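You operate a simulated robot arm through the tools that you are given. There is no shell and no other tool.

The job below is to be done with a simulated two-armed robot. You get a single attempt, and the scene is never put back.

JOB
Fill and bleed the empty orange pot, then switch the flow to it.
Fine: shut its drain, hold FILL with its vent open till it is full, shut the vent, then swing the lever.

The check looks at the end state, three seconds after you hand in, the way a careful person would. Anything else that was tipped, shoved, dropped, spilled or broken makes it a failure.

ROBOT AND FRAMES
Two 7-joint arms with fingered hands on one trunk that stands fixed in place. Base frame: the origin is at the foot of the trunk, x ahead of it, y to its left, z up. Lengths are in mm, angles in rad, forces in N, time in s.
The left shoulder is at [56, 158, 1168], the right one opposite. With the tool pointing down near the work surface each hand reaches from about 420 to 840 mm from the base axis, measured 20 degrees to its own side. Payload 4 kg a hand.
Tool frame (each hand has its own): the origin (TCP) lies between the finger pads and is the grasp point; the fingertips stand 30 mm ahead of it; z points along the fingers, y is the line along which they close. Largest opening 104 mm; the body of the gripper starts 35 mm behind the TCP. The gripper is a hand of 4 fingers: y runs from the thumb to the fingers, the wrist lies at [-15, -104, -178] in the tool frame, and closing takes about 1.5 s.
Orientation is that of the tool frame in the base frame, as a unit quaternion [x, y, z, w]. With the fingers straight down and the wrist toward the robot, the tool's x, y and z point along [0, 1, 0], [1, 0, 0] and [0, 0, -1] of the base frame.

CONTROLS
- The arms move only by the tool play_rows. It takes "left_steps", "right_steps" or both (then of equal length, played together; a hand with none holds still); each is one flat list of numbers, 7 for each row, row after row: the opening, from 0 (shut) to 1 (fully open), then the shift along the base's x, y, z in mm, then the turn, a rotation vector about the base's x, y, z in rad. In form: [grip, tx, ty, tz, rx, ry, rz, grip, tx, ty, tz, rx, ry, rz, ...]. A call has 1 to 20 rows; each row is the pose to reach, as a shift and turn from the pose commanded when the call began. Rows are played at 5 a second. More than 50 mm and 0.15 rad between two rows, or a gripper value outside its range, and nothing of the call is played. Where a pose cannot be reached the arm comes as near as it can. A force on the tool above 40 N (or 10 N above the force at the start of the call, whichever is more), or a blocked arm, ends the call early, and 0.2 s more pass. Each finger travels about 45 mm/s and halts on what it meets, pressing with about 24 N; the grip force reading is that of the motor and also rises with nothing between the fingers. The clock runs only during rows and for 0.2 s after the last one: add rows that repeat a pose to give the fingers time. It gives the time, the measured TCP pose, the force on the tool (base axes), the opening and the grip force at its end, in the units of the frame above (readings bear some noise), with the torque about the TCP (base axes, N m) and any sound that the robot's microphone picked up, and new pictures: "views" is both (left out), scene, wrist or none (wrist: the cameras of the hands that moved).
- Cameras (640 x 400 px; columns grow to the right, rows downward): "scene" is now at [125.6, 50.7, 1373.4]; the picture's right is [0.55, -0.84, -0.01], its down [-0.24, -0.15, -0.96] and it looks along [0.80, 0.53, -0.28] (base axes); focal length 298 px, centre (320, 200). "left" rides on the left gripper at [-61, -92, -130] in its tool frame; the picture's right is [-0.81, -0.28, 0.52], its down [0.53, -0.71, 0.46] and it looks along [0.24, 0.64, 0.72] (tool axes); focal length 275 px, centre (320, 200). "right" rides on the right gripper at [61, -92, -130] in its tool frame; the picture's right is [-0.81, 0.27, -0.52], its down [-0.53, -0.71, 0.46] and it looks along [-0.24, 0.64, 0.72] (tool axes); focal length 275 px, centre (320, 200). There is no depth. A picture from a camera that has moved, and an enlarged one, comes with that camera's place and axes in the base frame and with its lens.
- move_column(by): slides the trunk up (or, below 0, down) by that many mm; the arms and the scene camera ride with it, the base frame stays. It gives what a move gives, with no picture.
- grasp_type(shape, hand): the hand has 4 fingers and takes this shape, open, in about a second: jaw (thumb against the fingers, like two jaws); tri (thumb and two fingers); tip (a fingertip pinch); poke (one finger out to press); point (the index stretched); flat (the hand flat); cup (the hand cupped); fist (a fist). The gripper value then closes the fingers along that shape, each until it touches; the sizes above hold for jaw. It gives what a move gives, with no picture.
- pan_tilt(pan, tilt): turns the head with the scene camera to pan (to the left, within 1.396 rad either way) and tilt (down, from -0.506 to 1.204), counted from straight ahead of the robot. It gives what a move gives, and a new picture of the scene camera.
- zoom(camera, box): a new picture of the part [left, top, right, bottom] of that camera's present view, enlarged. It takes no simulated time.
- finish_job(): hands the job in; it is judged then, once.

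Nothing tells you positions but the pictures and the camera data. Unless the task says otherwise, let go and move clear before handing in.

The tools are called after ">>>" as a command line: name --argument value ..., lists and objects as JSON in quotes. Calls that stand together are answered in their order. play_rows: Moves the arms, as the interface text tells. Its arguments: {"type":"object","properties":{"left_steps":{"type":"array","items":{"type":"number"}},"right_steps":{"type":"array","items":{"type":"number"}},"views":{"type":"string","enum":["both","scene","wrist","none"]}},"required":[]} The other tools are called the same way: move_column (by) slides the trunk up or down; grasp_type (shape, hand) gives the hand a shape; pan_tilt (pan, tilt) turns the head that bears the scene camera; zoom (camera, box) takes an enlarged picture of a part of a camera's view; finish_job () hands the job in.

At the start:

```text
time_s: 0.0
left_position: [326.2, 457.9, 1316.1]
left_tool_rot: [0.706, 0.708, 0.0, 0.0]
left_wrist_force: [0.0, -0.2, -0.8]
left_torque: [0.0, -0.01, 0.0]
left_grip_width: 103.4
left_grasp_force: 0.1
left_shape: jaw
right_position: [452.0, 32.2, 1297.7]
right_tool_rot: [0.707, 0.707, -0.001, -0.001]
right_wrist_force: [0.0, -0.1, 1.0]
right_torque: [0.01, 0.02, 0.02]
right_grip_width: 103.5
right_grasp_force: 0.0
right_shape: jaw
trunk travel left (down, up): [-375.0, 132.0]
head pan, tilt: [0.579, 0.271]
```

scene: 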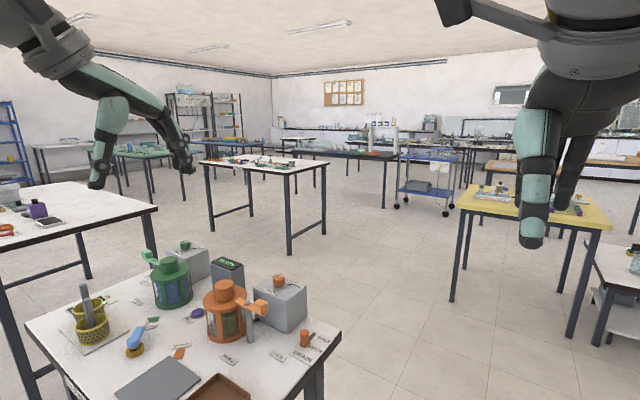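
right: 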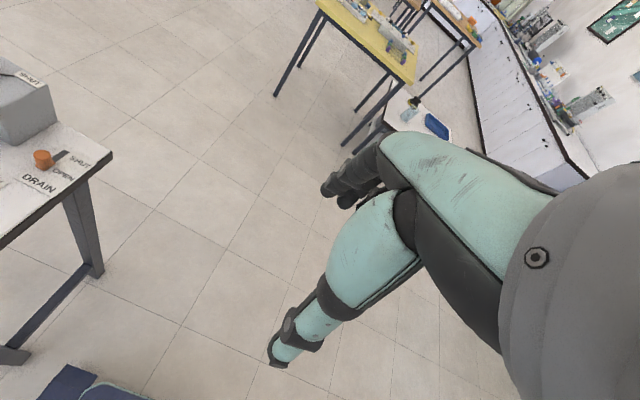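
left: 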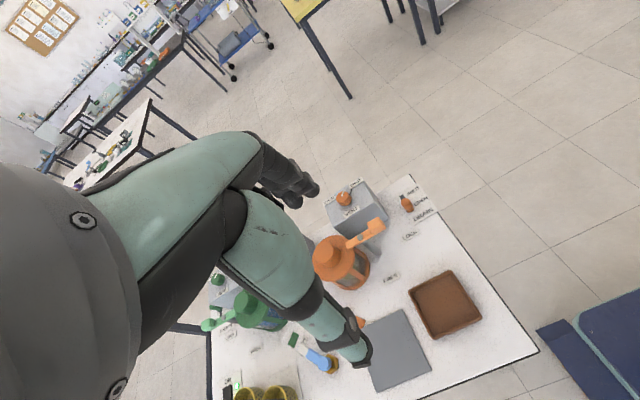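

I see a work table ahead-left with a green pot, an orange pot, a lever, grey boxes with knobs and a drain tap. I'll look closer before moving.

>>> pan_tilt --pan 0.58 --tilt 0.75

>>> zoom --camera "left" --box '[200, 160, 520, 400]'

>>> zoom --camera "right" --box '[0, 50, 160, 220]'

```text
time_s: 0.9
left_position: [310.4, 458.9, 1320.0]
left_tool_rot: [0.707, 0.707, 0.005, 0.005]
left_wrist_force: [-0.4, 0.0, 0.7]
left_torque: [-0.02, -0.02, 0.02]
left_grip_width: 103.7
left_grasp_force: 0.1
left_shape: jaw
right_position: [434.9, 32.2, 1305.7]
right_tool_rot: [0.707, 0.707, 0.004, 0.004]
right_wrist_force: [-0.3, 0.8, -0.1]
right_torque: [0.0, -0.05, -0.03]
right_grip_width: 104.2
right_grasp_force: 0.1
right_shape: jaw
trunk travel left (down, up): [-375.0, 132.0]
head pan, tilt: [0.579, 0.75]
camera scene: at [114.8, 44.8, 1330.5], right [0.55, -0.84, -0.01], down [-0.58, -0.37, -0.72], along [0.6, 0.4, -0.69], focal length 298 px, centre (320, 200)
```

scene: 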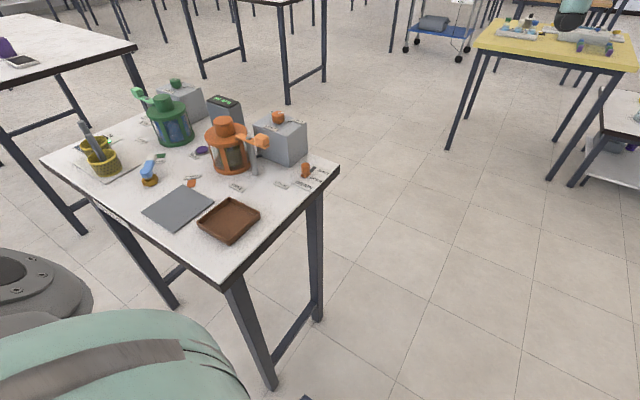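

```text
1.67 times, centred on (360, 280) of left
camera zoom: at [218.3, 395.6, 1449.1], right [-0.27, -0.81, -0.52], down [-0.71, 0.53, -0.46], along [0.65, 0.24, -0.72], focal length 459 px, centre (253, 67)
```

zoom: 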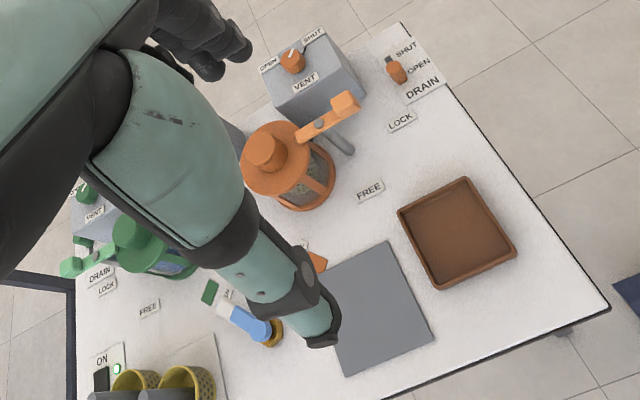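

```text
2.35 times, centred on (80, 135) of right
camera zoom: at [341.2, 93.0, 1433.9], right [0.27, -0.81, 0.52], down [-0.71, -0.53, -0.46], along [0.65, -0.24, -0.72], focal length 648 px, centre (885, 353)
```

zoom: 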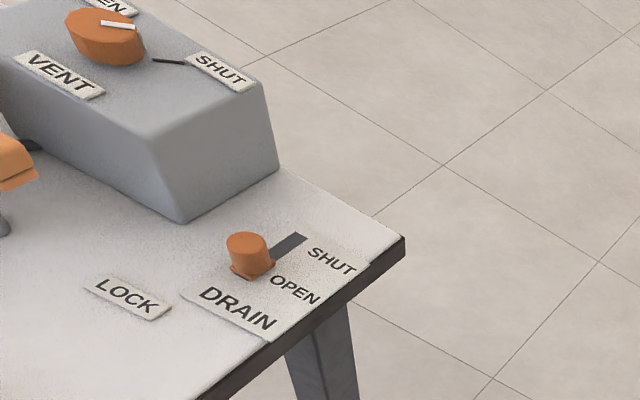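

The table carries an orange set (pot, VENT box, DRAIN slider, LOCK/FREE lever) and a matching green set. I'll zoom in for labels and positions.

>>> zoom --camera "scene" --box '[180, 90, 350, 200]'

>>> zoom --camera "scene" --box '[40, 70, 230, 220]'

>>> zoom --camera "scene" --box '[130, 130, 280, 250]'

```text
3.64 times, centred on (265, 145) of scene
camera zoom: at [114.8, 44.8, 1330.5], right [0.55, -0.84, -0.01], down [-0.58, -0.37, -0.72], along [0.6, 0.4, -0.69], focal length 1083 px, centre (520, 400)
```

zoom: 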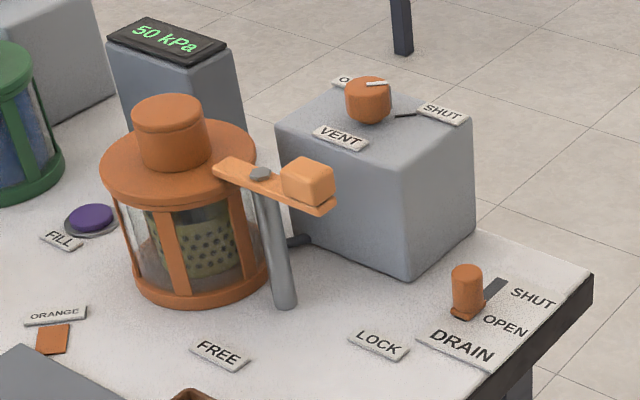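

```text
2.67 times, centred on (135, 145) of scene
camera zoom: at [114.8, 44.8, 1330.5], right [0.55, -0.84, -0.01], down [-0.58, -0.37, -0.72], along [0.6, 0.4, -0.69], focal length 794 px, centre (813, 347)
```

zoom: 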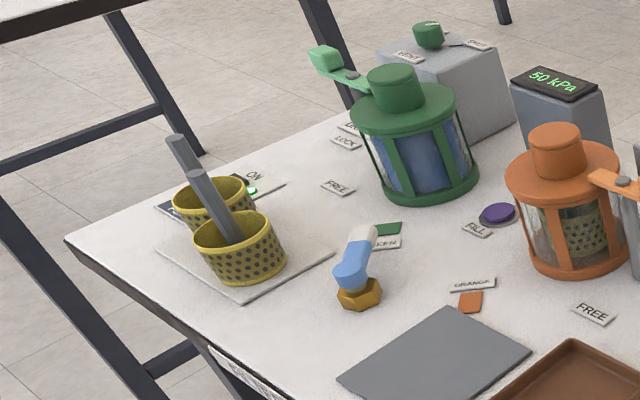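

```text
3.33 times, centred on (205, 190) of scene
camera zoom: at [114.8, 44.8, 1330.5], right [0.55, -0.84, -0.01], down [-0.58, -0.37, -0.72], along [0.6, 0.4, -0.69], focal length 992 px, centre (703, 233)
```

zoom: 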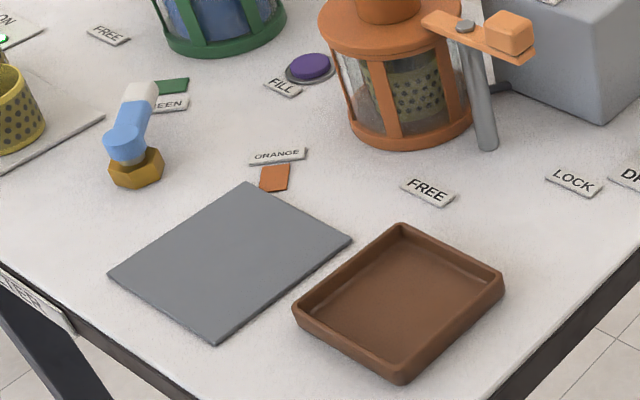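

The orange clamp arm already sits over its lid and points at LOCK. Now I'll check the vent pointer, the flow lever and the drain closely.

>>> zoom --camera "scene" --box '[255, 100, 315, 138]'

>>> zoom --camera "left" --box '[320, 165, 400, 215]'

>>> zoom --camera "scene" --box '[125, 140, 215, 196]'

>>> zoom --camera "scene" --box '[130, 70, 220, 130]'

>>> zoom --camera "scene" --box '[60, 110, 150, 190]'

>>> zoom --camera "left" --box '[200, 270, 360, 400]'

```text
10.53 times, centred on (285, 119) of scene
camera zoom: at [114.8, 44.8, 1330.5], right [0.55, -0.84, -0.01], down [-0.58, -0.37, -0.72], along [0.6, 0.4, -0.69], focal length 3134 px, centre (688, 1053)
```

zoom: 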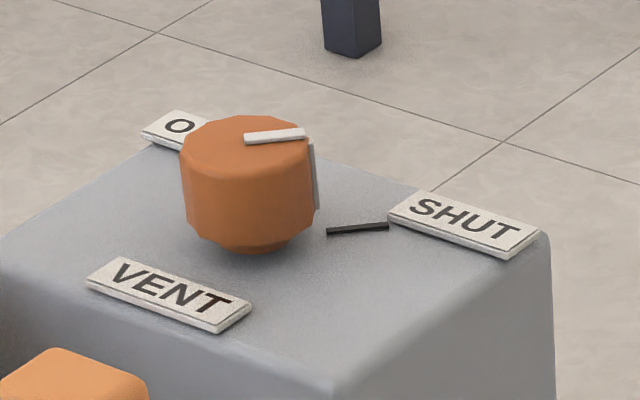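

```text
8.00 times, centred on (360, 190) of left
camera zoom: at [218.3, 395.6, 1449.1], right [-0.27, -0.81, -0.52], down [-0.71, 0.53, -0.46], along [0.65, 0.24, -0.72], focal length 2202 px, centre (0, 280)
```

zoom: 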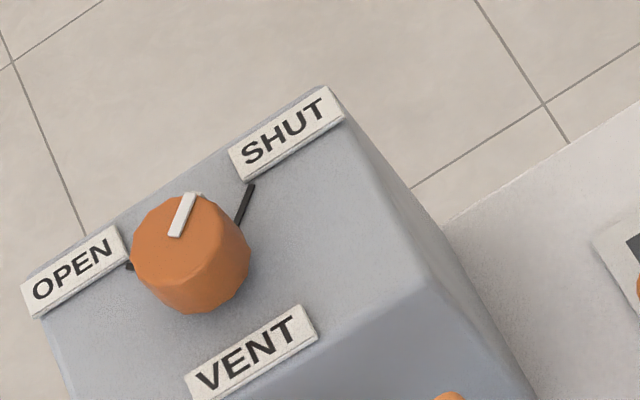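

```text
7.11 times, centred on (170, 168) of scene
camera zoom: at [114.8, 44.8, 1330.5], right [0.55, -0.84, -0.01], down [-0.58, -0.37, -0.72], along [0.6, 0.4, -0.69], focal length 2117 px, centre (1387, 428)
```

zoom: 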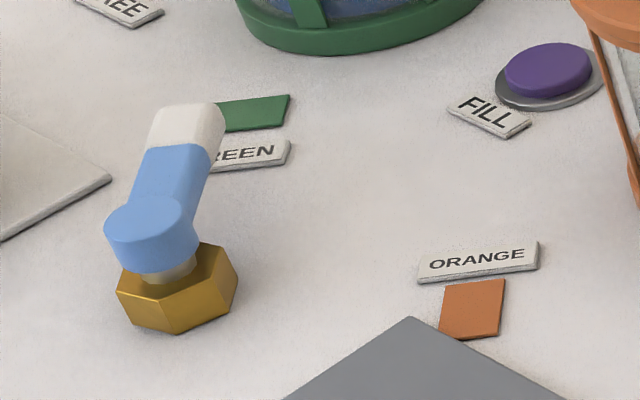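

```text
6.67 times, centred on (175, 100) of scene
camera zoom: at [114.8, 44.8, 1330.5], right [0.55, -0.84, -0.01], down [-0.58, -0.37, -0.72], along [0.6, 0.4, -0.69], focal length 1985 px, centre (1287, 867)
```

zoom: 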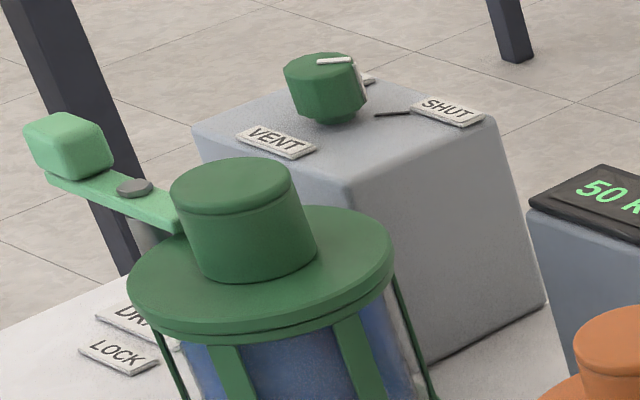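

```text
5.00 times, centred on (105, 150) of scene
camera zoom: at [114.8, 44.8, 1330.5], right [0.55, -0.84, -0.01], down [-0.58, -0.37, -0.72], along [0.6, 0.4, -0.69], focal length 1489 px, centre (1395, 450)
```

zoom: 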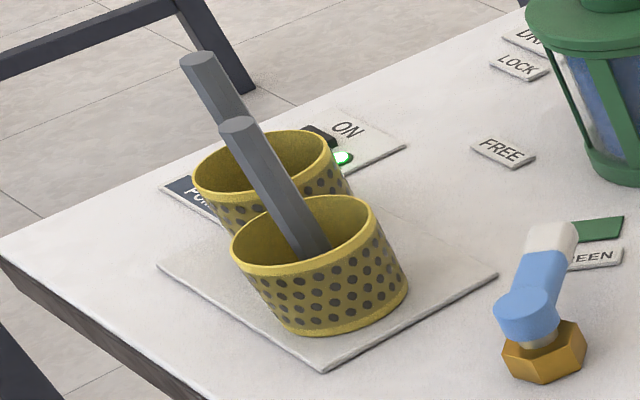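

```text
3.08 times, centred on (280, 335) of left
camera zoom: at [218.3, 395.6, 1449.1], right [-0.27, -0.81, -0.52], down [-0.71, 0.53, -0.46], along [0.65, 0.24, -0.72], focal length 847 px, centre (443, -215)
```

zoom: 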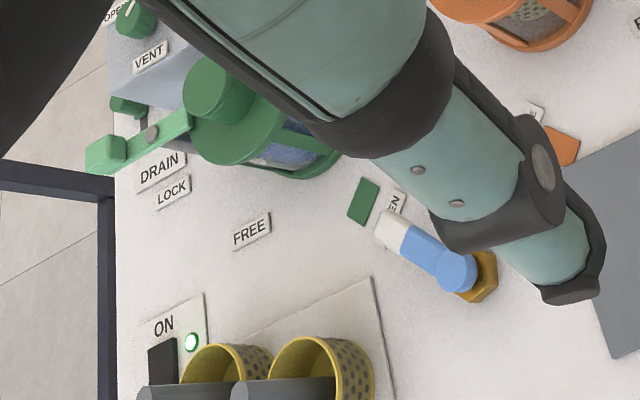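

The orange vent is at SHUT (its pointer runs parallel to the SHUT tick), the orange drain slider is at OPEN and the flow lever points to GREEN. I take the drain knob to be near (568, 390, 895), the vent knob near (615, 498, 982) and FILL near (503, 687, 878). I'll bring the left hand over the drain for a better look.

>>> play_rows --left_steps '[1, 35, -8, -27, 0, 0, 0, 1, 70, -17, -54, 0, 0, 0, 1, 105, -26, -81, 0, 0, 0, 1, 140, -35, -108, 0, 0, 0, 1, 175, -44, -135, 0, 0, 0, 1, 205, -52, -162, 0, 0, 0, 1, 230, -59, -190, 0, 0, 0, 1, 230, -59, -190, 0, 0, 0]'

```text
time_s: 2.7
left_position: [542.3, 400.7, 1127.3]
left_tool_rot: [0.707, 0.707, 0.005, 0.005]
left_wrist_force: [-0.2, -0.2, 0.2]
left_torque: [0.02, 0.0, -0.01]
left_grip_width: 104.0
left_grasp_force: 0.0
left_shape: jaw
right_position: [435.3, 33.3, 1304.2]
right_tool_rot: [0.707, 0.707, 0.004, 0.005]
right_wrist_force: [-1.4, 0.4, -0.3]
right_torque: [-0.01, -0.04, -0.01]
right_grip_width: 103.8
right_grasp_force: 0.0
right_shape: jaw
trunk travel left (down, up): [-375.0, 132.0]
head pan, tilt: [0.579, 0.75]
camera scene: at [115.8, 44.9, 1330.3], right [0.55, -0.84, -0.01], down [-0.58, -0.37, -0.72], along [0.6, 0.4, -0.69], focal length 298 px, centre (320, 200)
camera left: at [449.5, 339.1, 1257.1], right [-0.27, -0.81, -0.52], down [-0.71, 0.53, -0.47], along [0.65, 0.24, -0.72], focal length 275 px, centre (320, 200)
```

scene: 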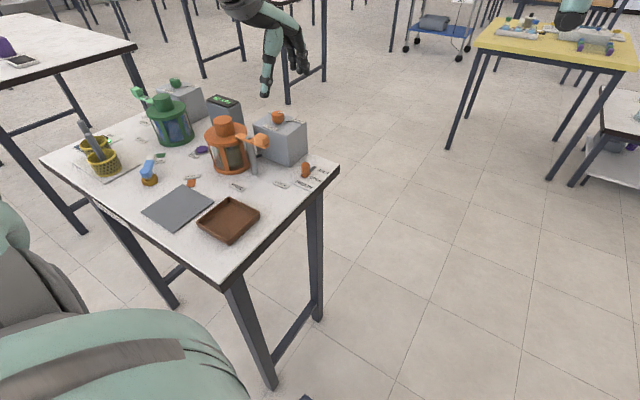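
left: 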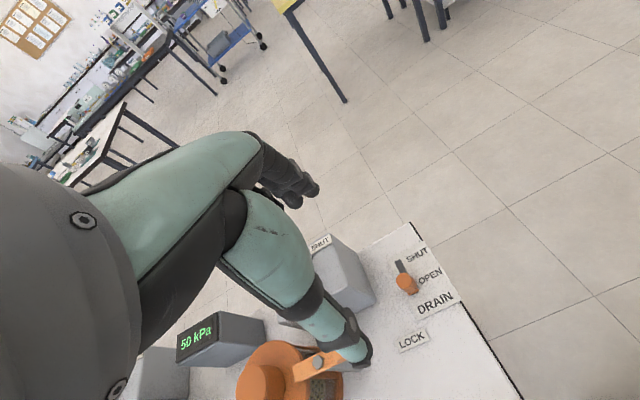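

The hand is over the drain area. I'll zoom in to fix the drain knob and vent knob positions.

>>> zoom --camera "left" --box '[370, 230, 470, 360]'

>>> zoom --camera "scene" --box '[280, 150, 340, 195]'

>>> zoom --camera "scene" --box '[230, 0, 330, 100]'

```text
3.08 times, centred on (420, 295) of left
camera zoom: at [449.5, 339.1, 1257.1], right [-0.27, -0.81, -0.52], down [-0.71, 0.53, -0.47], along [0.65, 0.24, -0.72], focal length 847 px, centre (12, -92)
```

zoom: 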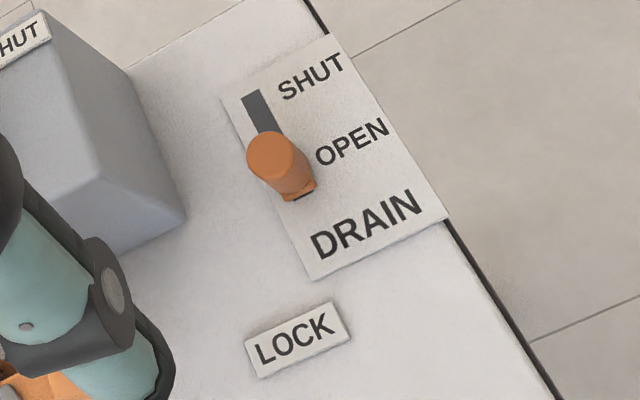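

```text
8.89 times, centred on (310, 172) of scene
camera zoom: at [115.8, 44.9, 1330.3], right [0.55, -0.84, -0.01], down [-0.58, -0.37, -0.72], along [0.6, 0.4, -0.69], focal length 2646 px, centre (409, 444)
```

zoom: 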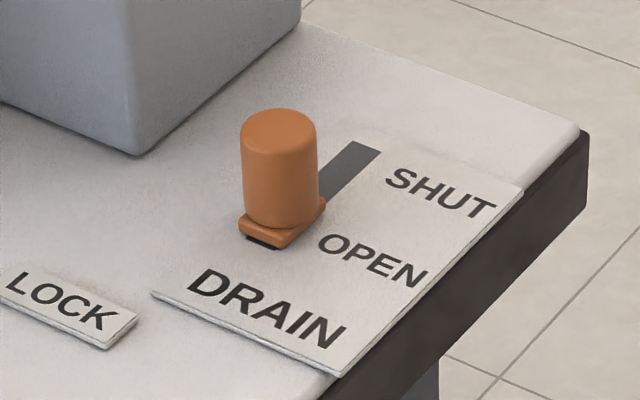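

```text
4.00 times, centred on (280, 50) of scene
camera zoom: at [115.8, 44.9, 1330.3], right [0.55, -0.84, -0.01], down [-0.58, -0.37, -0.72], along [0.6, 0.4, -0.69], focal length 1191 px, centre (480, 800)
```

zoom: 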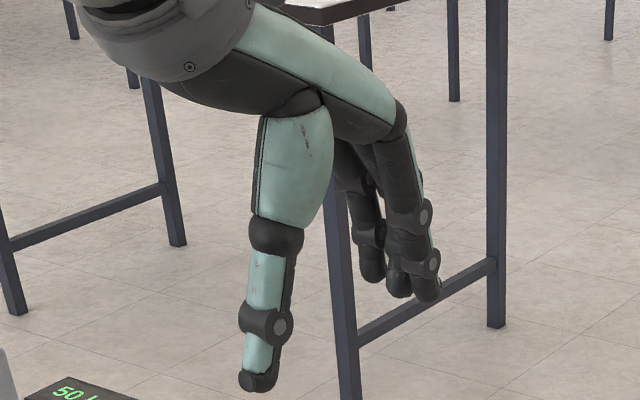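

The drain knob looks to be at about (573, 390), top z≈897. I'll descend over it with the hand open and stop with the tips just beside its upper part.

>>> play_rows --left_steps '[1, 10, -3, -40, 0, 0, 0, 1, 20, -6, -80, 0, 0, 0, 1, 31, -10, -120, 0, 0, 0, 1, 31, -10, -150, 0, 0, 0, 1, 31, -10, -180, 0, 0, 0, 1, 31, -10, -205, 0, 0, 0, 1, 31, -10, -205, 0, 0, 0]'

>>> zoom --camera "scene" --box '[230, 90, 350, 200]'

>>> zoom --camera "left" --box '[200, 160, 440, 400]'

```text
time_s: 4.3
left_position: [572.9, 389.0, 924.0]
left_tool_rot: [0.707, 0.707, 0.004, 0.005]
left_wrist_force: [-0.5, -0.5, -0.5]
left_torque: [-0.03, 0.02, -0.03]
left_grip_width: 103.9
left_grasp_force: 0.1
left_shape: jaw
right_position: [436.3, 32.0, 1304.6]
right_tool_rot: [0.707, 0.707, 0.003, 0.005]
right_wrist_force: [-0.5, 0.3, 0.3]
right_torque: [0.03, 0.01, -0.04]
right_grip_width: 104.0
right_grasp_force: 0.0
right_shape: jaw
trunk travel left (down, up): [-375.0, 132.0]
head pan, tilt: [0.579, 0.75]
camera scene: at [116.3, 44.7, 1330.3], right [0.55, -0.84, -0.01], down [-0.58, -0.37, -0.72], along [0.6, 0.4, -0.69], focal length 298 px, centre (320, 200)
camera left: at [480.4, 326.2, 1052.8], right [-0.27, -0.81, -0.52], down [-0.71, 0.53, -0.47], along [0.65, 0.24, -0.72], focal length 275 px, centre (320, 200)
```

scene: 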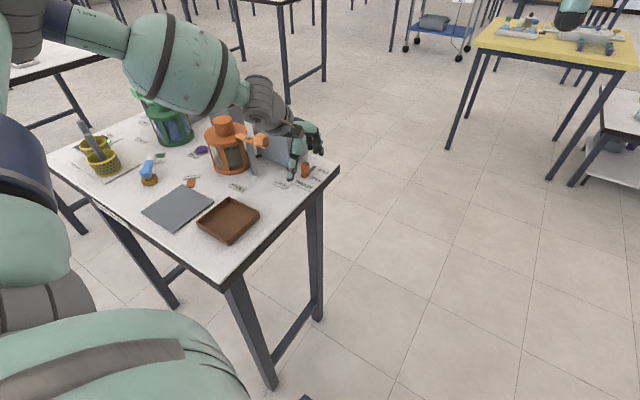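
left: 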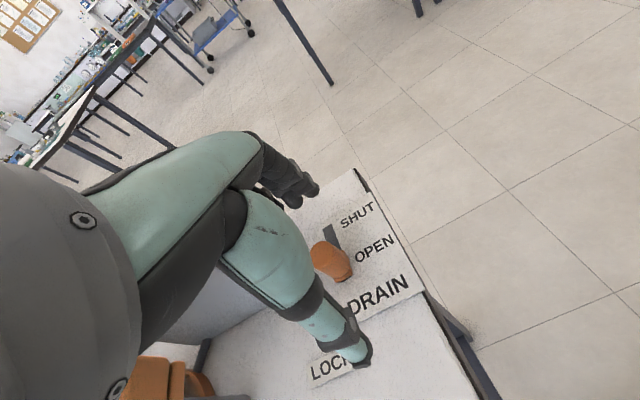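

```text
3.64 times, centred on (290, 145) of scene
camera zoom: at [116.3, 44.7, 1330.3], right [0.55, -0.84, -0.01], down [-0.58, -0.37, -0.72], along [0.6, 0.4, -0.69], focal length 1083 px, centre (429, 400)
```

zoom: 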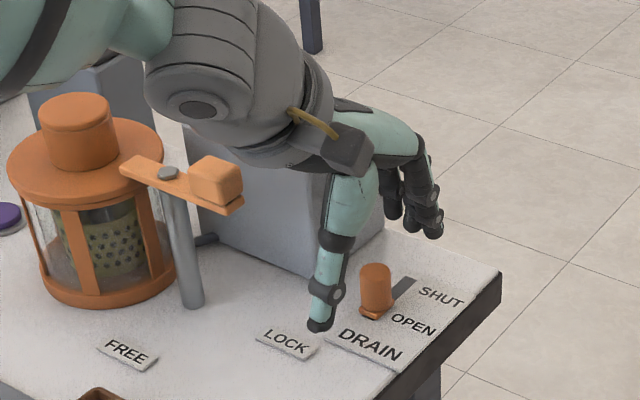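

```text
1.67 times, centred on (320, 280) of left
camera zoom: at [480.4, 326.2, 1052.8], right [-0.27, -0.81, -0.52], down [-0.71, 0.53, -0.47], along [0.65, 0.24, -0.72], focal length 459 px, centre (320, 67)
```

zoom: 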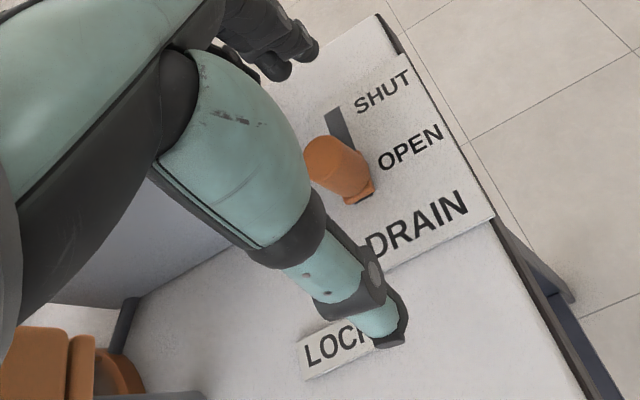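

The drain knob measures at about (574, 389), right under the TCP. I'll lower 16 mm and close on it.

>>> play_rows --left_steps '[1, 1, 0, -8, 0, 0, 0, 1, 1, 0, -16, 0, 0, 0, 0.6, 1, 0, -16, 0, 0, 0, 0.3, 1, 0, -16, 0, 0, 0, 0.1, 1, 0, -16, 0, 0, 0, 0, 1, 0, -16, 0, 0, 0, 0, 1, 0, -16, 0, 0, 0, 0, 1, 0, -16, 0, 0, 0, 0, 1, 0, -16, 0, 0, 0, 0, 1, 0, -16, 0, 0, 0]'

>>> zoom --camera "scene" --box '[230, 90, 350, 200]'

>>> zoom --camera "left" --box '[200, 160, 440, 400]'

```text
time_s: 6.5
left_position: [575.4, 386.9, 909.0]
left_tool_rot: [0.708, 0.706, 0.004, 0.005]
left_wrist_force: [-0.4, -6.9, -4.7]
left_torque: [-0.14, 0.0, -0.09]
left_grip_width: 10.8
left_grasp_force: 23.8
left_shape: jaw
right_position: [436.2, 31.6, 1304.4]
right_tool_rot: [0.707, 0.707, 0.005, 0.004]
right_wrist_force: [-0.4, -0.5, -0.2]
right_torque: [-0.01, 0.01, -0.02]
right_grip_width: 103.9
right_grasp_force: 0.0
right_shape: jaw
trunk travel left (down, up): [-375.0, 132.0]
head pan, tilt: [0.579, 0.75]
camera scene: at [117.0, 44.1, 1330.2], right [0.55, -0.84, -0.01], down [-0.58, -0.37, -0.72], along [0.6, 0.4, -0.69], focal length 298 px, centre (320, 200)
camera left: at [482.7, 325.3, 1037.0], right [-0.27, -0.81, -0.52], down [-0.71, 0.53, -0.46], along [0.65, 0.24, -0.72], focal length 275 px, centre (320, 200)
```

scene: 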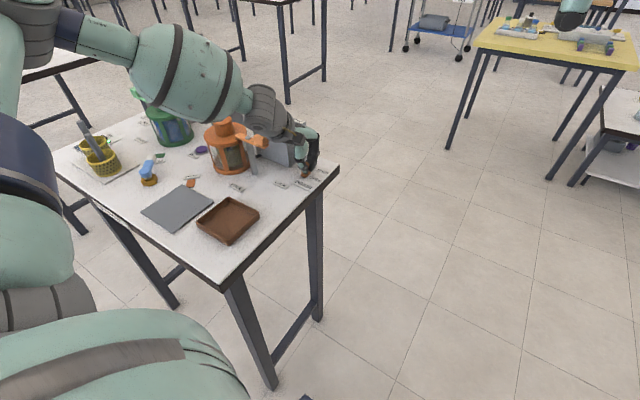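
left: 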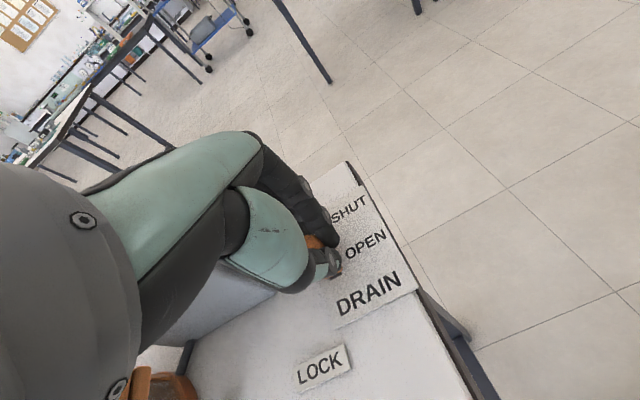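

```text
3.64 times, centred on (290, 145) of scene
camera zoom: at [117.0, 44.1, 1330.2], right [0.55, -0.84, -0.01], down [-0.58, -0.37, -0.72], along [0.6, 0.4, -0.69], focal length 1083 px, centre (429, 400)
```

zoom: 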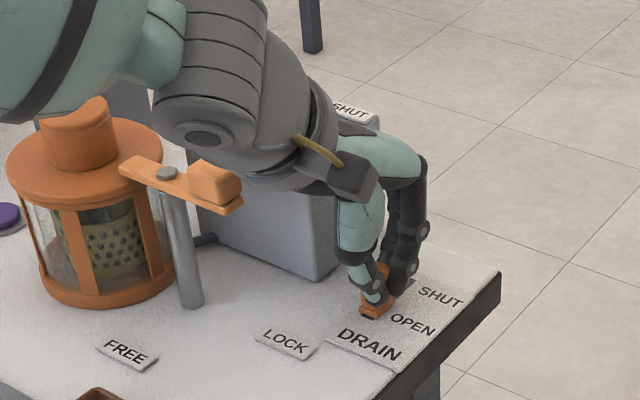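

```text
1.67 times, centred on (320, 280) of left
camera zoom: at [482.7, 325.3, 1037.0], right [-0.27, -0.81, -0.52], down [-0.71, 0.53, -0.46], along [0.65, 0.24, -0.72], focal length 459 px, centre (320, 67)
```

zoom: 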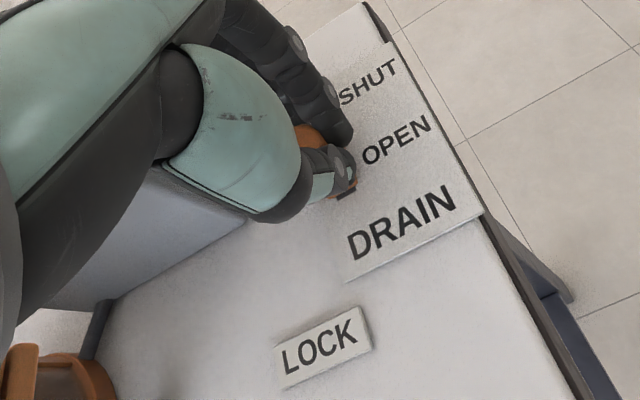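

The thumb has slid off to the −y side of the knob. I'll open, shift the hand a little to +y and close again.

>>> play_rows --left_steps '[0.5, 0, 0, 0, 0, 0, 0, 0.5, 0, 0, 0, 0, 0, 0, 0.5, 0, 0, 0, 0, 0, 0, 0.5, 0, 6, 0, 0, 0, 0, 0.5, 0, 6, 0, 0, 0, 0, 0.2, 0, 6, 0, 0, 0, 0, 0.1, 0, 6, 0, 0, 0, 0, 0, 0, 6, 0, 0, 0, 0, 0, 0, 6, 0, 0, 0, 0, 0, 0, 6, 0, 0, 0, 0]'

>>> zoom --camera "scene" --box '[280, 130, 340, 190]'

>>> zoom --camera "left" --box '[240, 160, 440, 360]'

```text
time_s: 8.7
left_position: [576.0, 394.4, 909.0]
left_tool_rot: [0.707, 0.707, 0.004, 0.005]
left_wrist_force: [-1.2, -1.3, -1.1]
left_torque: [-0.05, -0.03, 0.0]
left_grip_width: 12.8
left_grasp_force: 23.8
left_shape: jaw
right_position: [437.5, 32.1, 1303.5]
right_tool_rot: [0.707, 0.707, 0.004, 0.005]
right_wrist_force: [0.1, 0.2, 0.0]
right_torque: [0.0, 0.04, -0.03]
right_grip_width: 103.8
right_grasp_force: 0.1
right_shape: jaw
trunk travel left (down, up): [-375.0, 132.0]
head pan, tilt: [0.579, 0.75]
camera scene: at [116.6, 44.7, 1330.3], right [0.55, -0.84, -0.01], down [-0.58, -0.37, -0.72], along [0.6, 0.4, -0.69], focal length 298 px, centre (320, 200)
camera left: at [483.2, 332.4, 1037.3], right [-0.27, -0.81, -0.52], down [-0.71, 0.53, -0.46], along [0.65, 0.24, -0.72], focal length 275 px, centre (320, 200)
```

scene: 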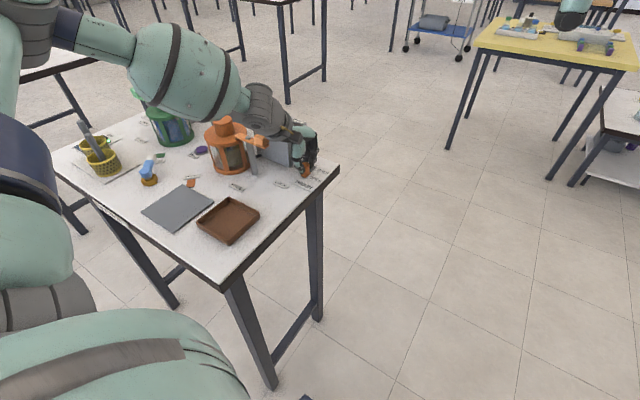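
left: 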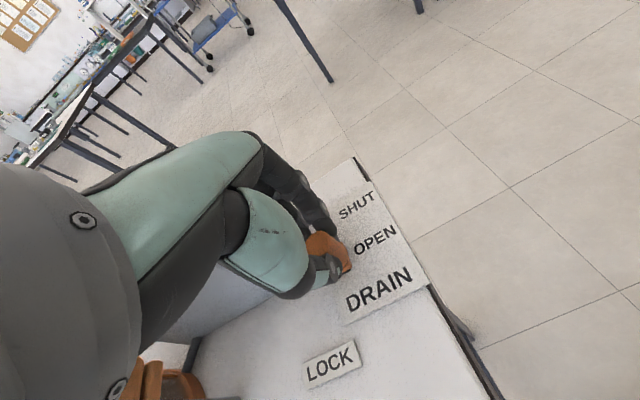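

```text
6.67 times, centred on (310, 160) of scene
camera zoom: at [116.6, 44.7, 1330.3], right [0.55, -0.84, -0.01], down [-0.58, -0.37, -0.72], along [0.6, 0.4, -0.69], focal length 1985 px, centre (387, 467)
```

zoom: 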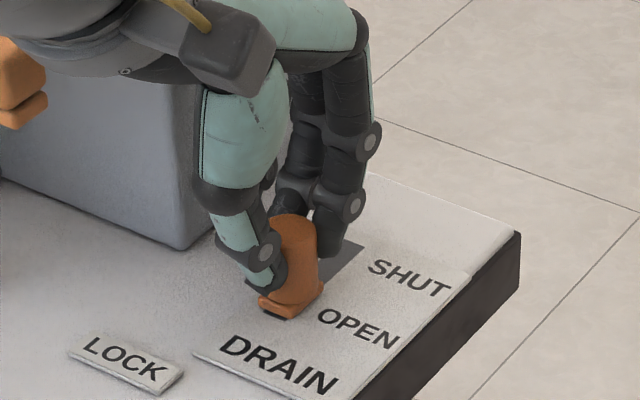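

```text
2.00 times, centred on (340, 260) of left
camera zoom: at [483.2, 332.4, 1037.3], right [-0.27, -0.81, -0.52], down [-0.71, 0.53, -0.46], along [0.65, 0.24, -0.72], focal length 551 px, centre (280, 80)
```

zoom: 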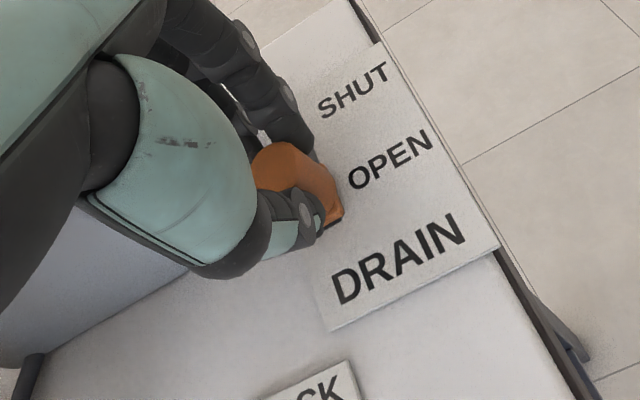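

The knob is now caught between thumb and fingers. I'll slide it toward +x (SHUT) in small steps.

>>> play_rows --left_steps '[0, 4, -1, 0, 0, 0, 0, 0, 8, -2, 0, 0, 0, 0, 0, 12, -2, 0, 0, 0, 0, 0, 16, -2, 0, 0, 0, 0, 0, 20, -2, 0, 0, 0, 0, 0, 24, -2, 0, 0, 0, 0, 0, 28, -2, 0, 0, 0, 0, 0, 32, -2, 0, 0, 0, 0]'

>>> zoom --camera "scene" --box '[280, 130, 340, 190]'

>>> zoom --camera "left" --box '[240, 160, 440, 360]'

```text
time_s: 10.5
left_position: [606.0, 394.2, 909.4]
left_tool_rot: [0.708, 0.707, 0.004, 0.005]
left_wrist_force: [-0.8, 3.6, -4.5]
left_torque: [0.11, -0.03, 0.0]
left_grip_width: 12.8
left_grasp_force: 23.7
left_shape: jaw
right_position: [437.0, 34.0, 1304.7]
right_tool_rot: [0.707, 0.707, 0.004, 0.004]
right_wrist_force: [0.6, 0.2, 0.5]
right_torque: [0.0, 0.02, 0.01]
right_grip_width: 104.0
right_grasp_force: 0.2
right_shape: jaw
trunk travel left (down, up): [-375.0, 132.0]
head pan, tilt: [0.579, 0.75]
camera scene: at [117.3, 45.6, 1330.2], right [0.55, -0.84, -0.01], down [-0.58, -0.37, -0.72], along [0.6, 0.4, -0.69], focal length 298 px, centre (320, 200)
camera left: at [514.1, 331.9, 1037.5], right [-0.27, -0.81, -0.52], down [-0.71, 0.53, -0.46], along [0.65, 0.24, -0.72], focal length 275 px, centre (320, 200)
```

scene: 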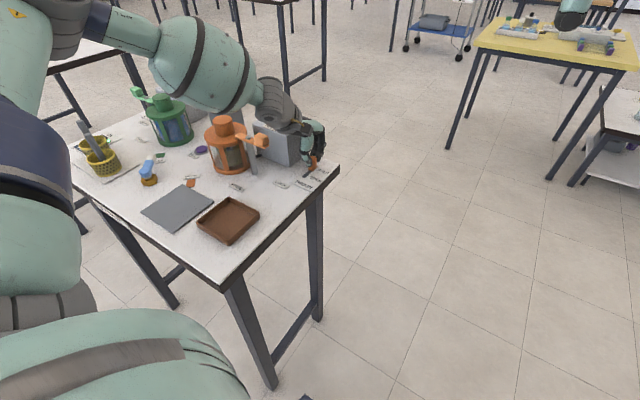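
left: 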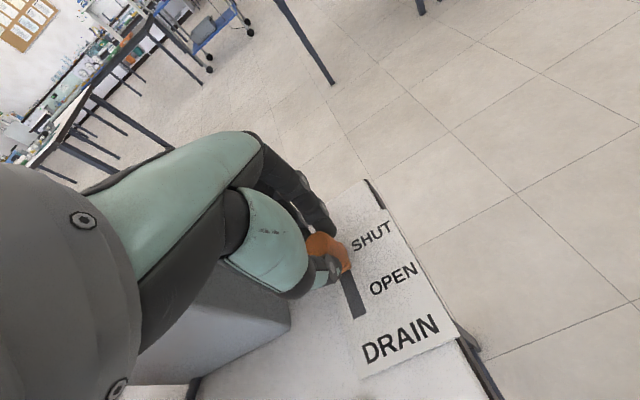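

```text
6.67 times, centred on (310, 160) of scene
camera zoom: at [117.3, 45.6, 1330.2], right [0.55, -0.84, -0.01], down [-0.58, -0.37, -0.72], along [0.6, 0.4, -0.69], focal length 1985 px, centre (387, 467)
```

zoom: 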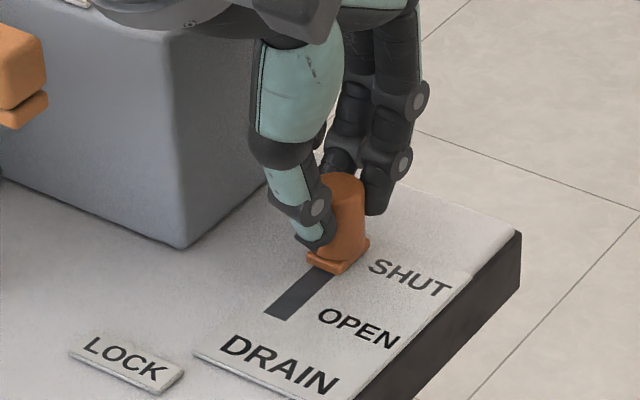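

```text
2.00 times, centred on (340, 260) of left
camera zoom: at [514.1, 331.9, 1037.5], right [-0.27, -0.81, -0.52], down [-0.71, 0.53, -0.46], along [0.65, 0.24, -0.72], focal length 551 px, centre (280, 80)
```

zoom: 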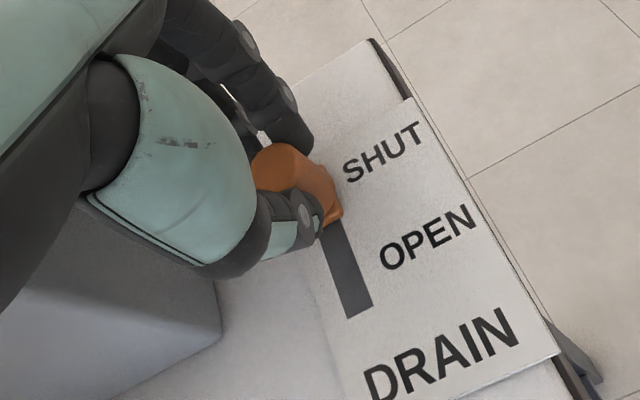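

The slider follows nicely. I'll keep pushing gently until it meets the end stop.

>>> play_rows --left_steps '[0, 3, 0, 0, 0, 0, 0, 0, 6, 0, 0, 0, 0, 0, 0, 9, 0, 0, 0, 0, 0, 0, 12, 0, 0, 0, 0, 0, 0, 12, 0, 0, 0, 0, 0]'

>>> zoom --camera "scene" --box '[280, 130, 340, 190]'

>>> zoom --camera "left" --box '[240, 160, 440, 360]'

```text
time_s: 11.7
left_position: [616.4, 395.2, 909.8]
left_tool_rot: [0.707, 0.707, 0.004, 0.005]
left_wrist_force: [-21.6, 0.3, -2.8]
left_torque: [0.0, 0.52, 0.0]
left_grip_width: 11.6
left_grasp_force: 23.9
left_shape: jaw
right_position: [434.6, 31.9, 1305.3]
right_tool_rot: [0.707, 0.707, 0.004, 0.005]
right_wrist_force: [-0.5, 0.1, 0.6]
right_torque: [0.0, 0.01, 0.0]
right_grip_width: 104.0
right_grasp_force: 0.0
right_shape: jaw
trunk travel left (down, up): [-375.0, 132.0]
head pan, tilt: [0.579, 0.75]
camera scene: at [113.5, 45.1, 1330.5], right [0.55, -0.84, -0.01], down [-0.58, -0.37, -0.72], along [0.6, 0.4, -0.69], focal length 298 px, centre (320, 200)
camera left: at [524.2, 332.0, 1038.2], right [-0.27, -0.81, -0.52], down [-0.71, 0.53, -0.46], along [0.65, 0.24, -0.72], focal length 275 px, centre (320, 200)
```

scene: 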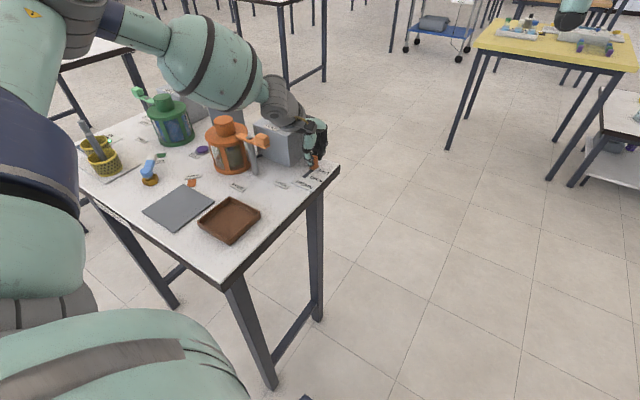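
left: 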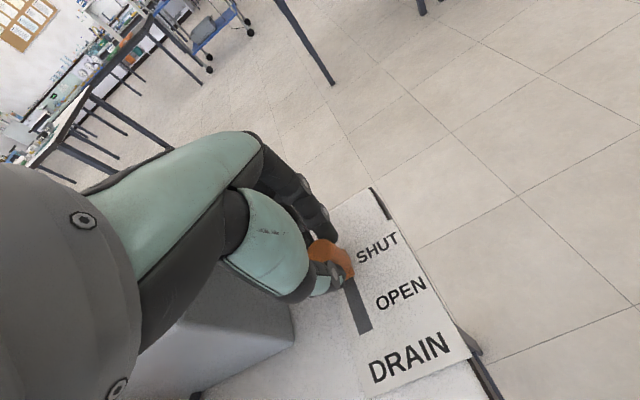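

```text
6.67 times, centred on (310, 160) of scene
camera zoom: at [113.5, 45.1, 1330.5], right [0.55, -0.84, -0.01], down [-0.58, -0.37, -0.72], along [0.6, 0.4, -0.69], focal length 1985 px, centre (387, 467)
```

zoom: 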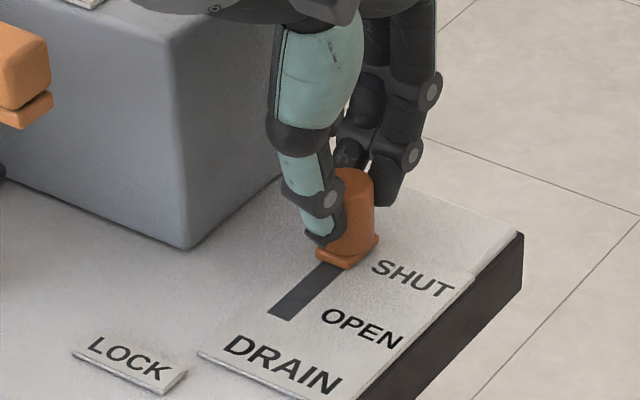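

```text
2.00 times, centred on (340, 260) of left
camera zoom: at [524.2, 332.0, 1038.2], right [-0.27, -0.81, -0.52], down [-0.71, 0.53, -0.46], along [0.65, 0.24, -0.72], focal length 551 px, centre (280, 80)
```

zoom: 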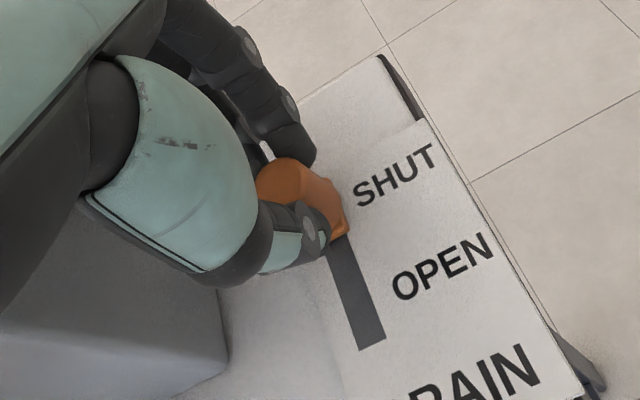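

The slider hit its stop (−21.6 N), so the drain is at SHUT. Now I'll release, lift and move to a viewpoint above the vent knob.

>>> play_rows --left_steps '[0.1, -2, -2, 0, 0, 0, 0, 0.4, -2, -2, 0, 0, 0, 0, 0.7, -2, -2, 0, 0, 0, 0, 1, -2, -2, 0, 0, 0, 0, 1, -2, -2, 0, 0, 0, 0, 1, -2, -2, 2, 0, 0, 0, 1, -2, -2, 30, 0, 0, 0, 1, -2, -2, 75, 0, 0, 0, 1, -2, -2, 120, 0, 0, 0, 1, -4, 0, 165, 0, 0, 0, 1, -10, 25, 205, 0, 0, 0, 1, -15, 55, 235, 0, 0, 0, 1, -20, 85, 265, 0, 0, 0, 1, -30, 115, 295, 0, 0, 0, 1, -30, 115, 295, 0, 0, 0]'

>>> zoom --camera "left" --box '[300, 200, 500, 400]'

>>> zoom --camera "scene" --box '[200, 90, 350, 200]'

```text
time_s: 14.9
left_position: [589.6, 506.4, 1204.3]
left_tool_rot: [0.707, 0.707, 0.003, 0.005]
left_wrist_force: [0.3, -0.7, 0.6]
left_torque: [0.01, 0.06, 0.02]
left_grip_width: 103.5
left_grasp_force: 0.0
left_shape: jaw
right_position: [437.7, 30.3, 1303.3]
right_tool_rot: [0.707, 0.707, 0.003, 0.004]
right_wrist_force: [0.2, -0.2, -0.7]
right_torque: [-0.01, 0.0, 0.02]
right_grip_width: 104.1
right_grasp_force: 0.1
right_shape: jaw
trunk travel left (down, up): [-375.0, 132.0]
head pan, tilt: [0.579, 0.75]
camera scene: at [117.0, 44.5, 1330.2], right [0.55, -0.84, -0.01], down [-0.58, -0.37, -0.72], along [0.6, 0.4, -0.69], focal length 298 px, centre (320, 200)
camera left: at [496.7, 445.2, 1332.8], right [-0.27, -0.81, -0.52], down [-0.71, 0.53, -0.46], along [0.65, 0.24, -0.72], focal length 275 px, centre (320, 200)
```

scene: 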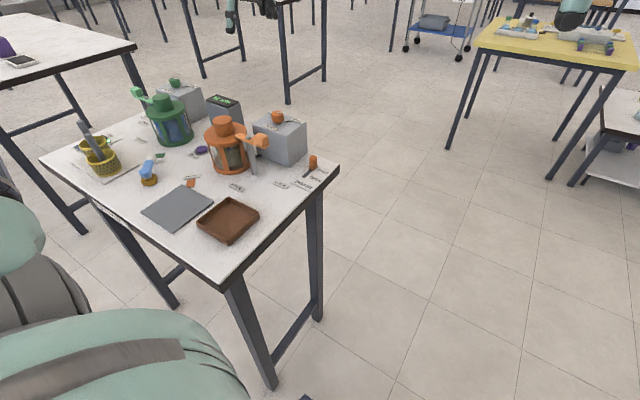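
left: 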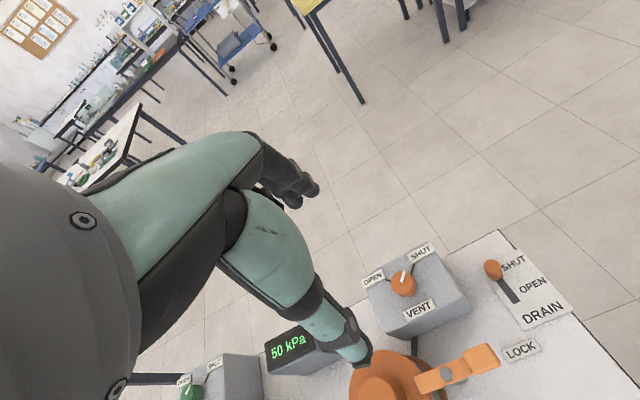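

```text
2.00 times, centred on (400, 300) of left
camera zoom: at [496.7, 445.2, 1332.8], right [-0.27, -0.81, -0.52], down [-0.71, 0.53, -0.46], along [0.65, 0.24, -0.72], focal length 551 px, centre (160, 0)
```

zoom: 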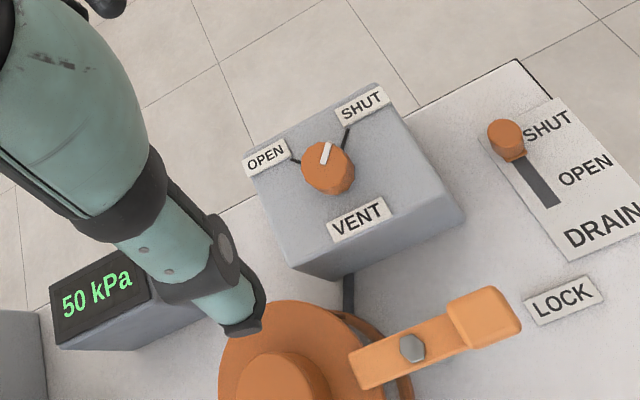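

```text
3.64 times, centred on (275, 145) of scene
camera zoom: at [117.0, 44.5, 1330.2], right [0.55, -0.84, -0.01], down [-0.58, -0.37, -0.72], along [0.6, 0.4, -0.69], focal length 1083 px, centre (484, 400)
```

zoom: 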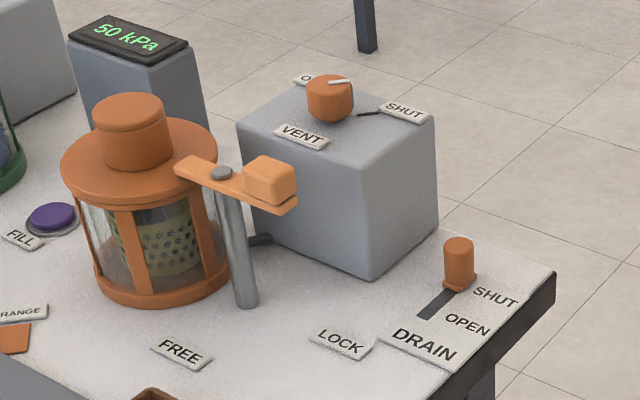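

The drain shows SHUT. The vent knob is at about (618, 498), top z≈982, with its ticks at about ∓45° to +x. I'll yaw the hand −45° and come down above the knob.

>>> play_rows --left_steps '[1, 5, -2, -24, 0, 0, -0.131, 1, 10, -3, -48, 0, 0, -0.262, 1, 15, -4, -72, 0, 0, -0.393, 1, 20, -6, -96, 0, 0, -0.524, 1, 24, -7, -120, 0, 0, -0.655, 1, 28, -8, -144, 0, 0, -0.785, 1, 28, -8, -170, 0, 0, -0.785, 1, 28, -8, -170, 0, 0, -0.785]'

>>> zoom --camera "left" --box '[200, 160, 440, 400]'

>>> zoom --camera "scene" --box '[200, 60, 350, 180]'

```text
time_s: 16.7
left_position: [615.8, 501.9, 1032.2]
left_tool_rot: [0.924, 0.382, 0.003, 0.006]
left_wrist_force: [-0.3, -0.8, -0.6]
left_torque: [0.0, -0.01, -0.03]
left_grip_width: 103.9
left_grasp_force: 0.1
left_shape: jaw
right_position: [435.9, 31.5, 1304.2]
right_tool_rot: [0.707, 0.707, 0.003, 0.004]
right_wrist_force: [0.3, -0.3, 0.2]
right_torque: [-0.02, -0.01, -0.04]
right_grip_width: 103.7
right_grasp_force: 0.1
right_shape: jaw
trunk travel left (down, up): [-375.0, 132.0]
head pan, tilt: [0.579, 0.75]
camera scene: at [116.4, 44.5, 1330.3], right [0.55, -0.84, -0.01], down [-0.58, -0.37, -0.72], along [0.6, 0.4, -0.69], focal length 298 px, centre (320, 200)
camera left: at [508.4, 523.2, 1161.1], right [-0.76, -0.38, -0.52], down [-0.12, 0.88, -0.47], along [0.64, -0.29, -0.72], focal length 275 px, centre (320, 200)
```

scene: 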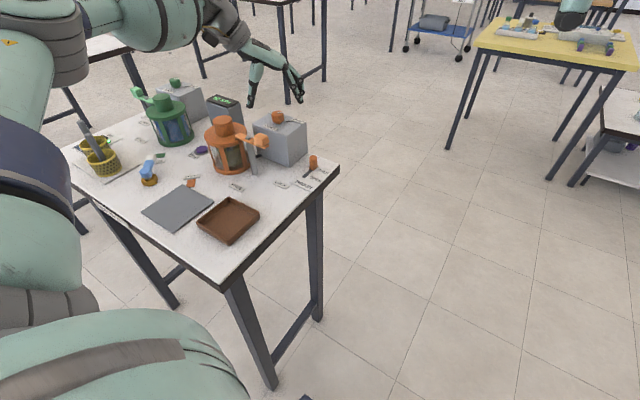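
left: 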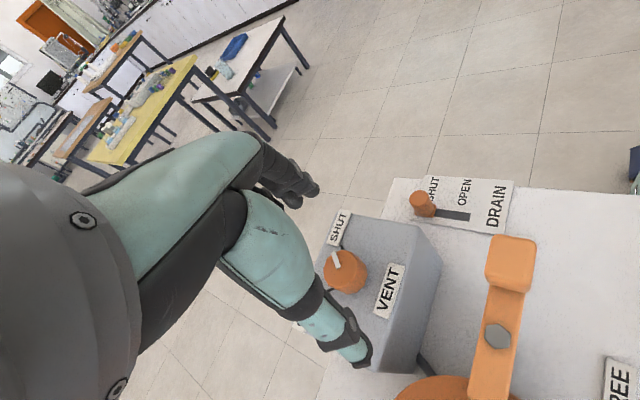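

```text
1.67 times, centred on (320, 280) of left
camera zoom: at [508.4, 523.2, 1161.1], right [-0.76, -0.38, -0.52], down [-0.12, 0.88, -0.47], along [0.64, -0.29, -0.72], focal length 459 px, centre (320, 67)
```

zoom: 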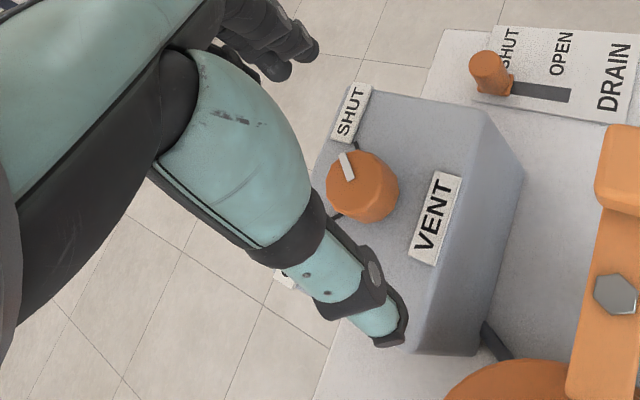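

```text
3.33 times, centred on (275, 120) of scene
camera zoom: at [116.4, 44.5, 1330.3], right [0.55, -0.84, -0.01], down [-0.58, -0.37, -0.72], along [0.6, 0.4, -0.69], focal length 992 px, centre (470, 467)
```

zoom: 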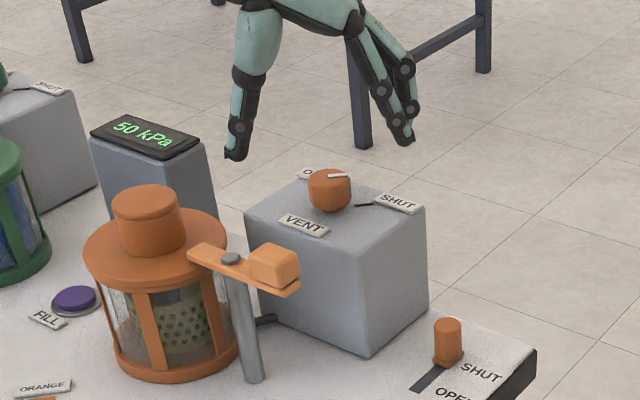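

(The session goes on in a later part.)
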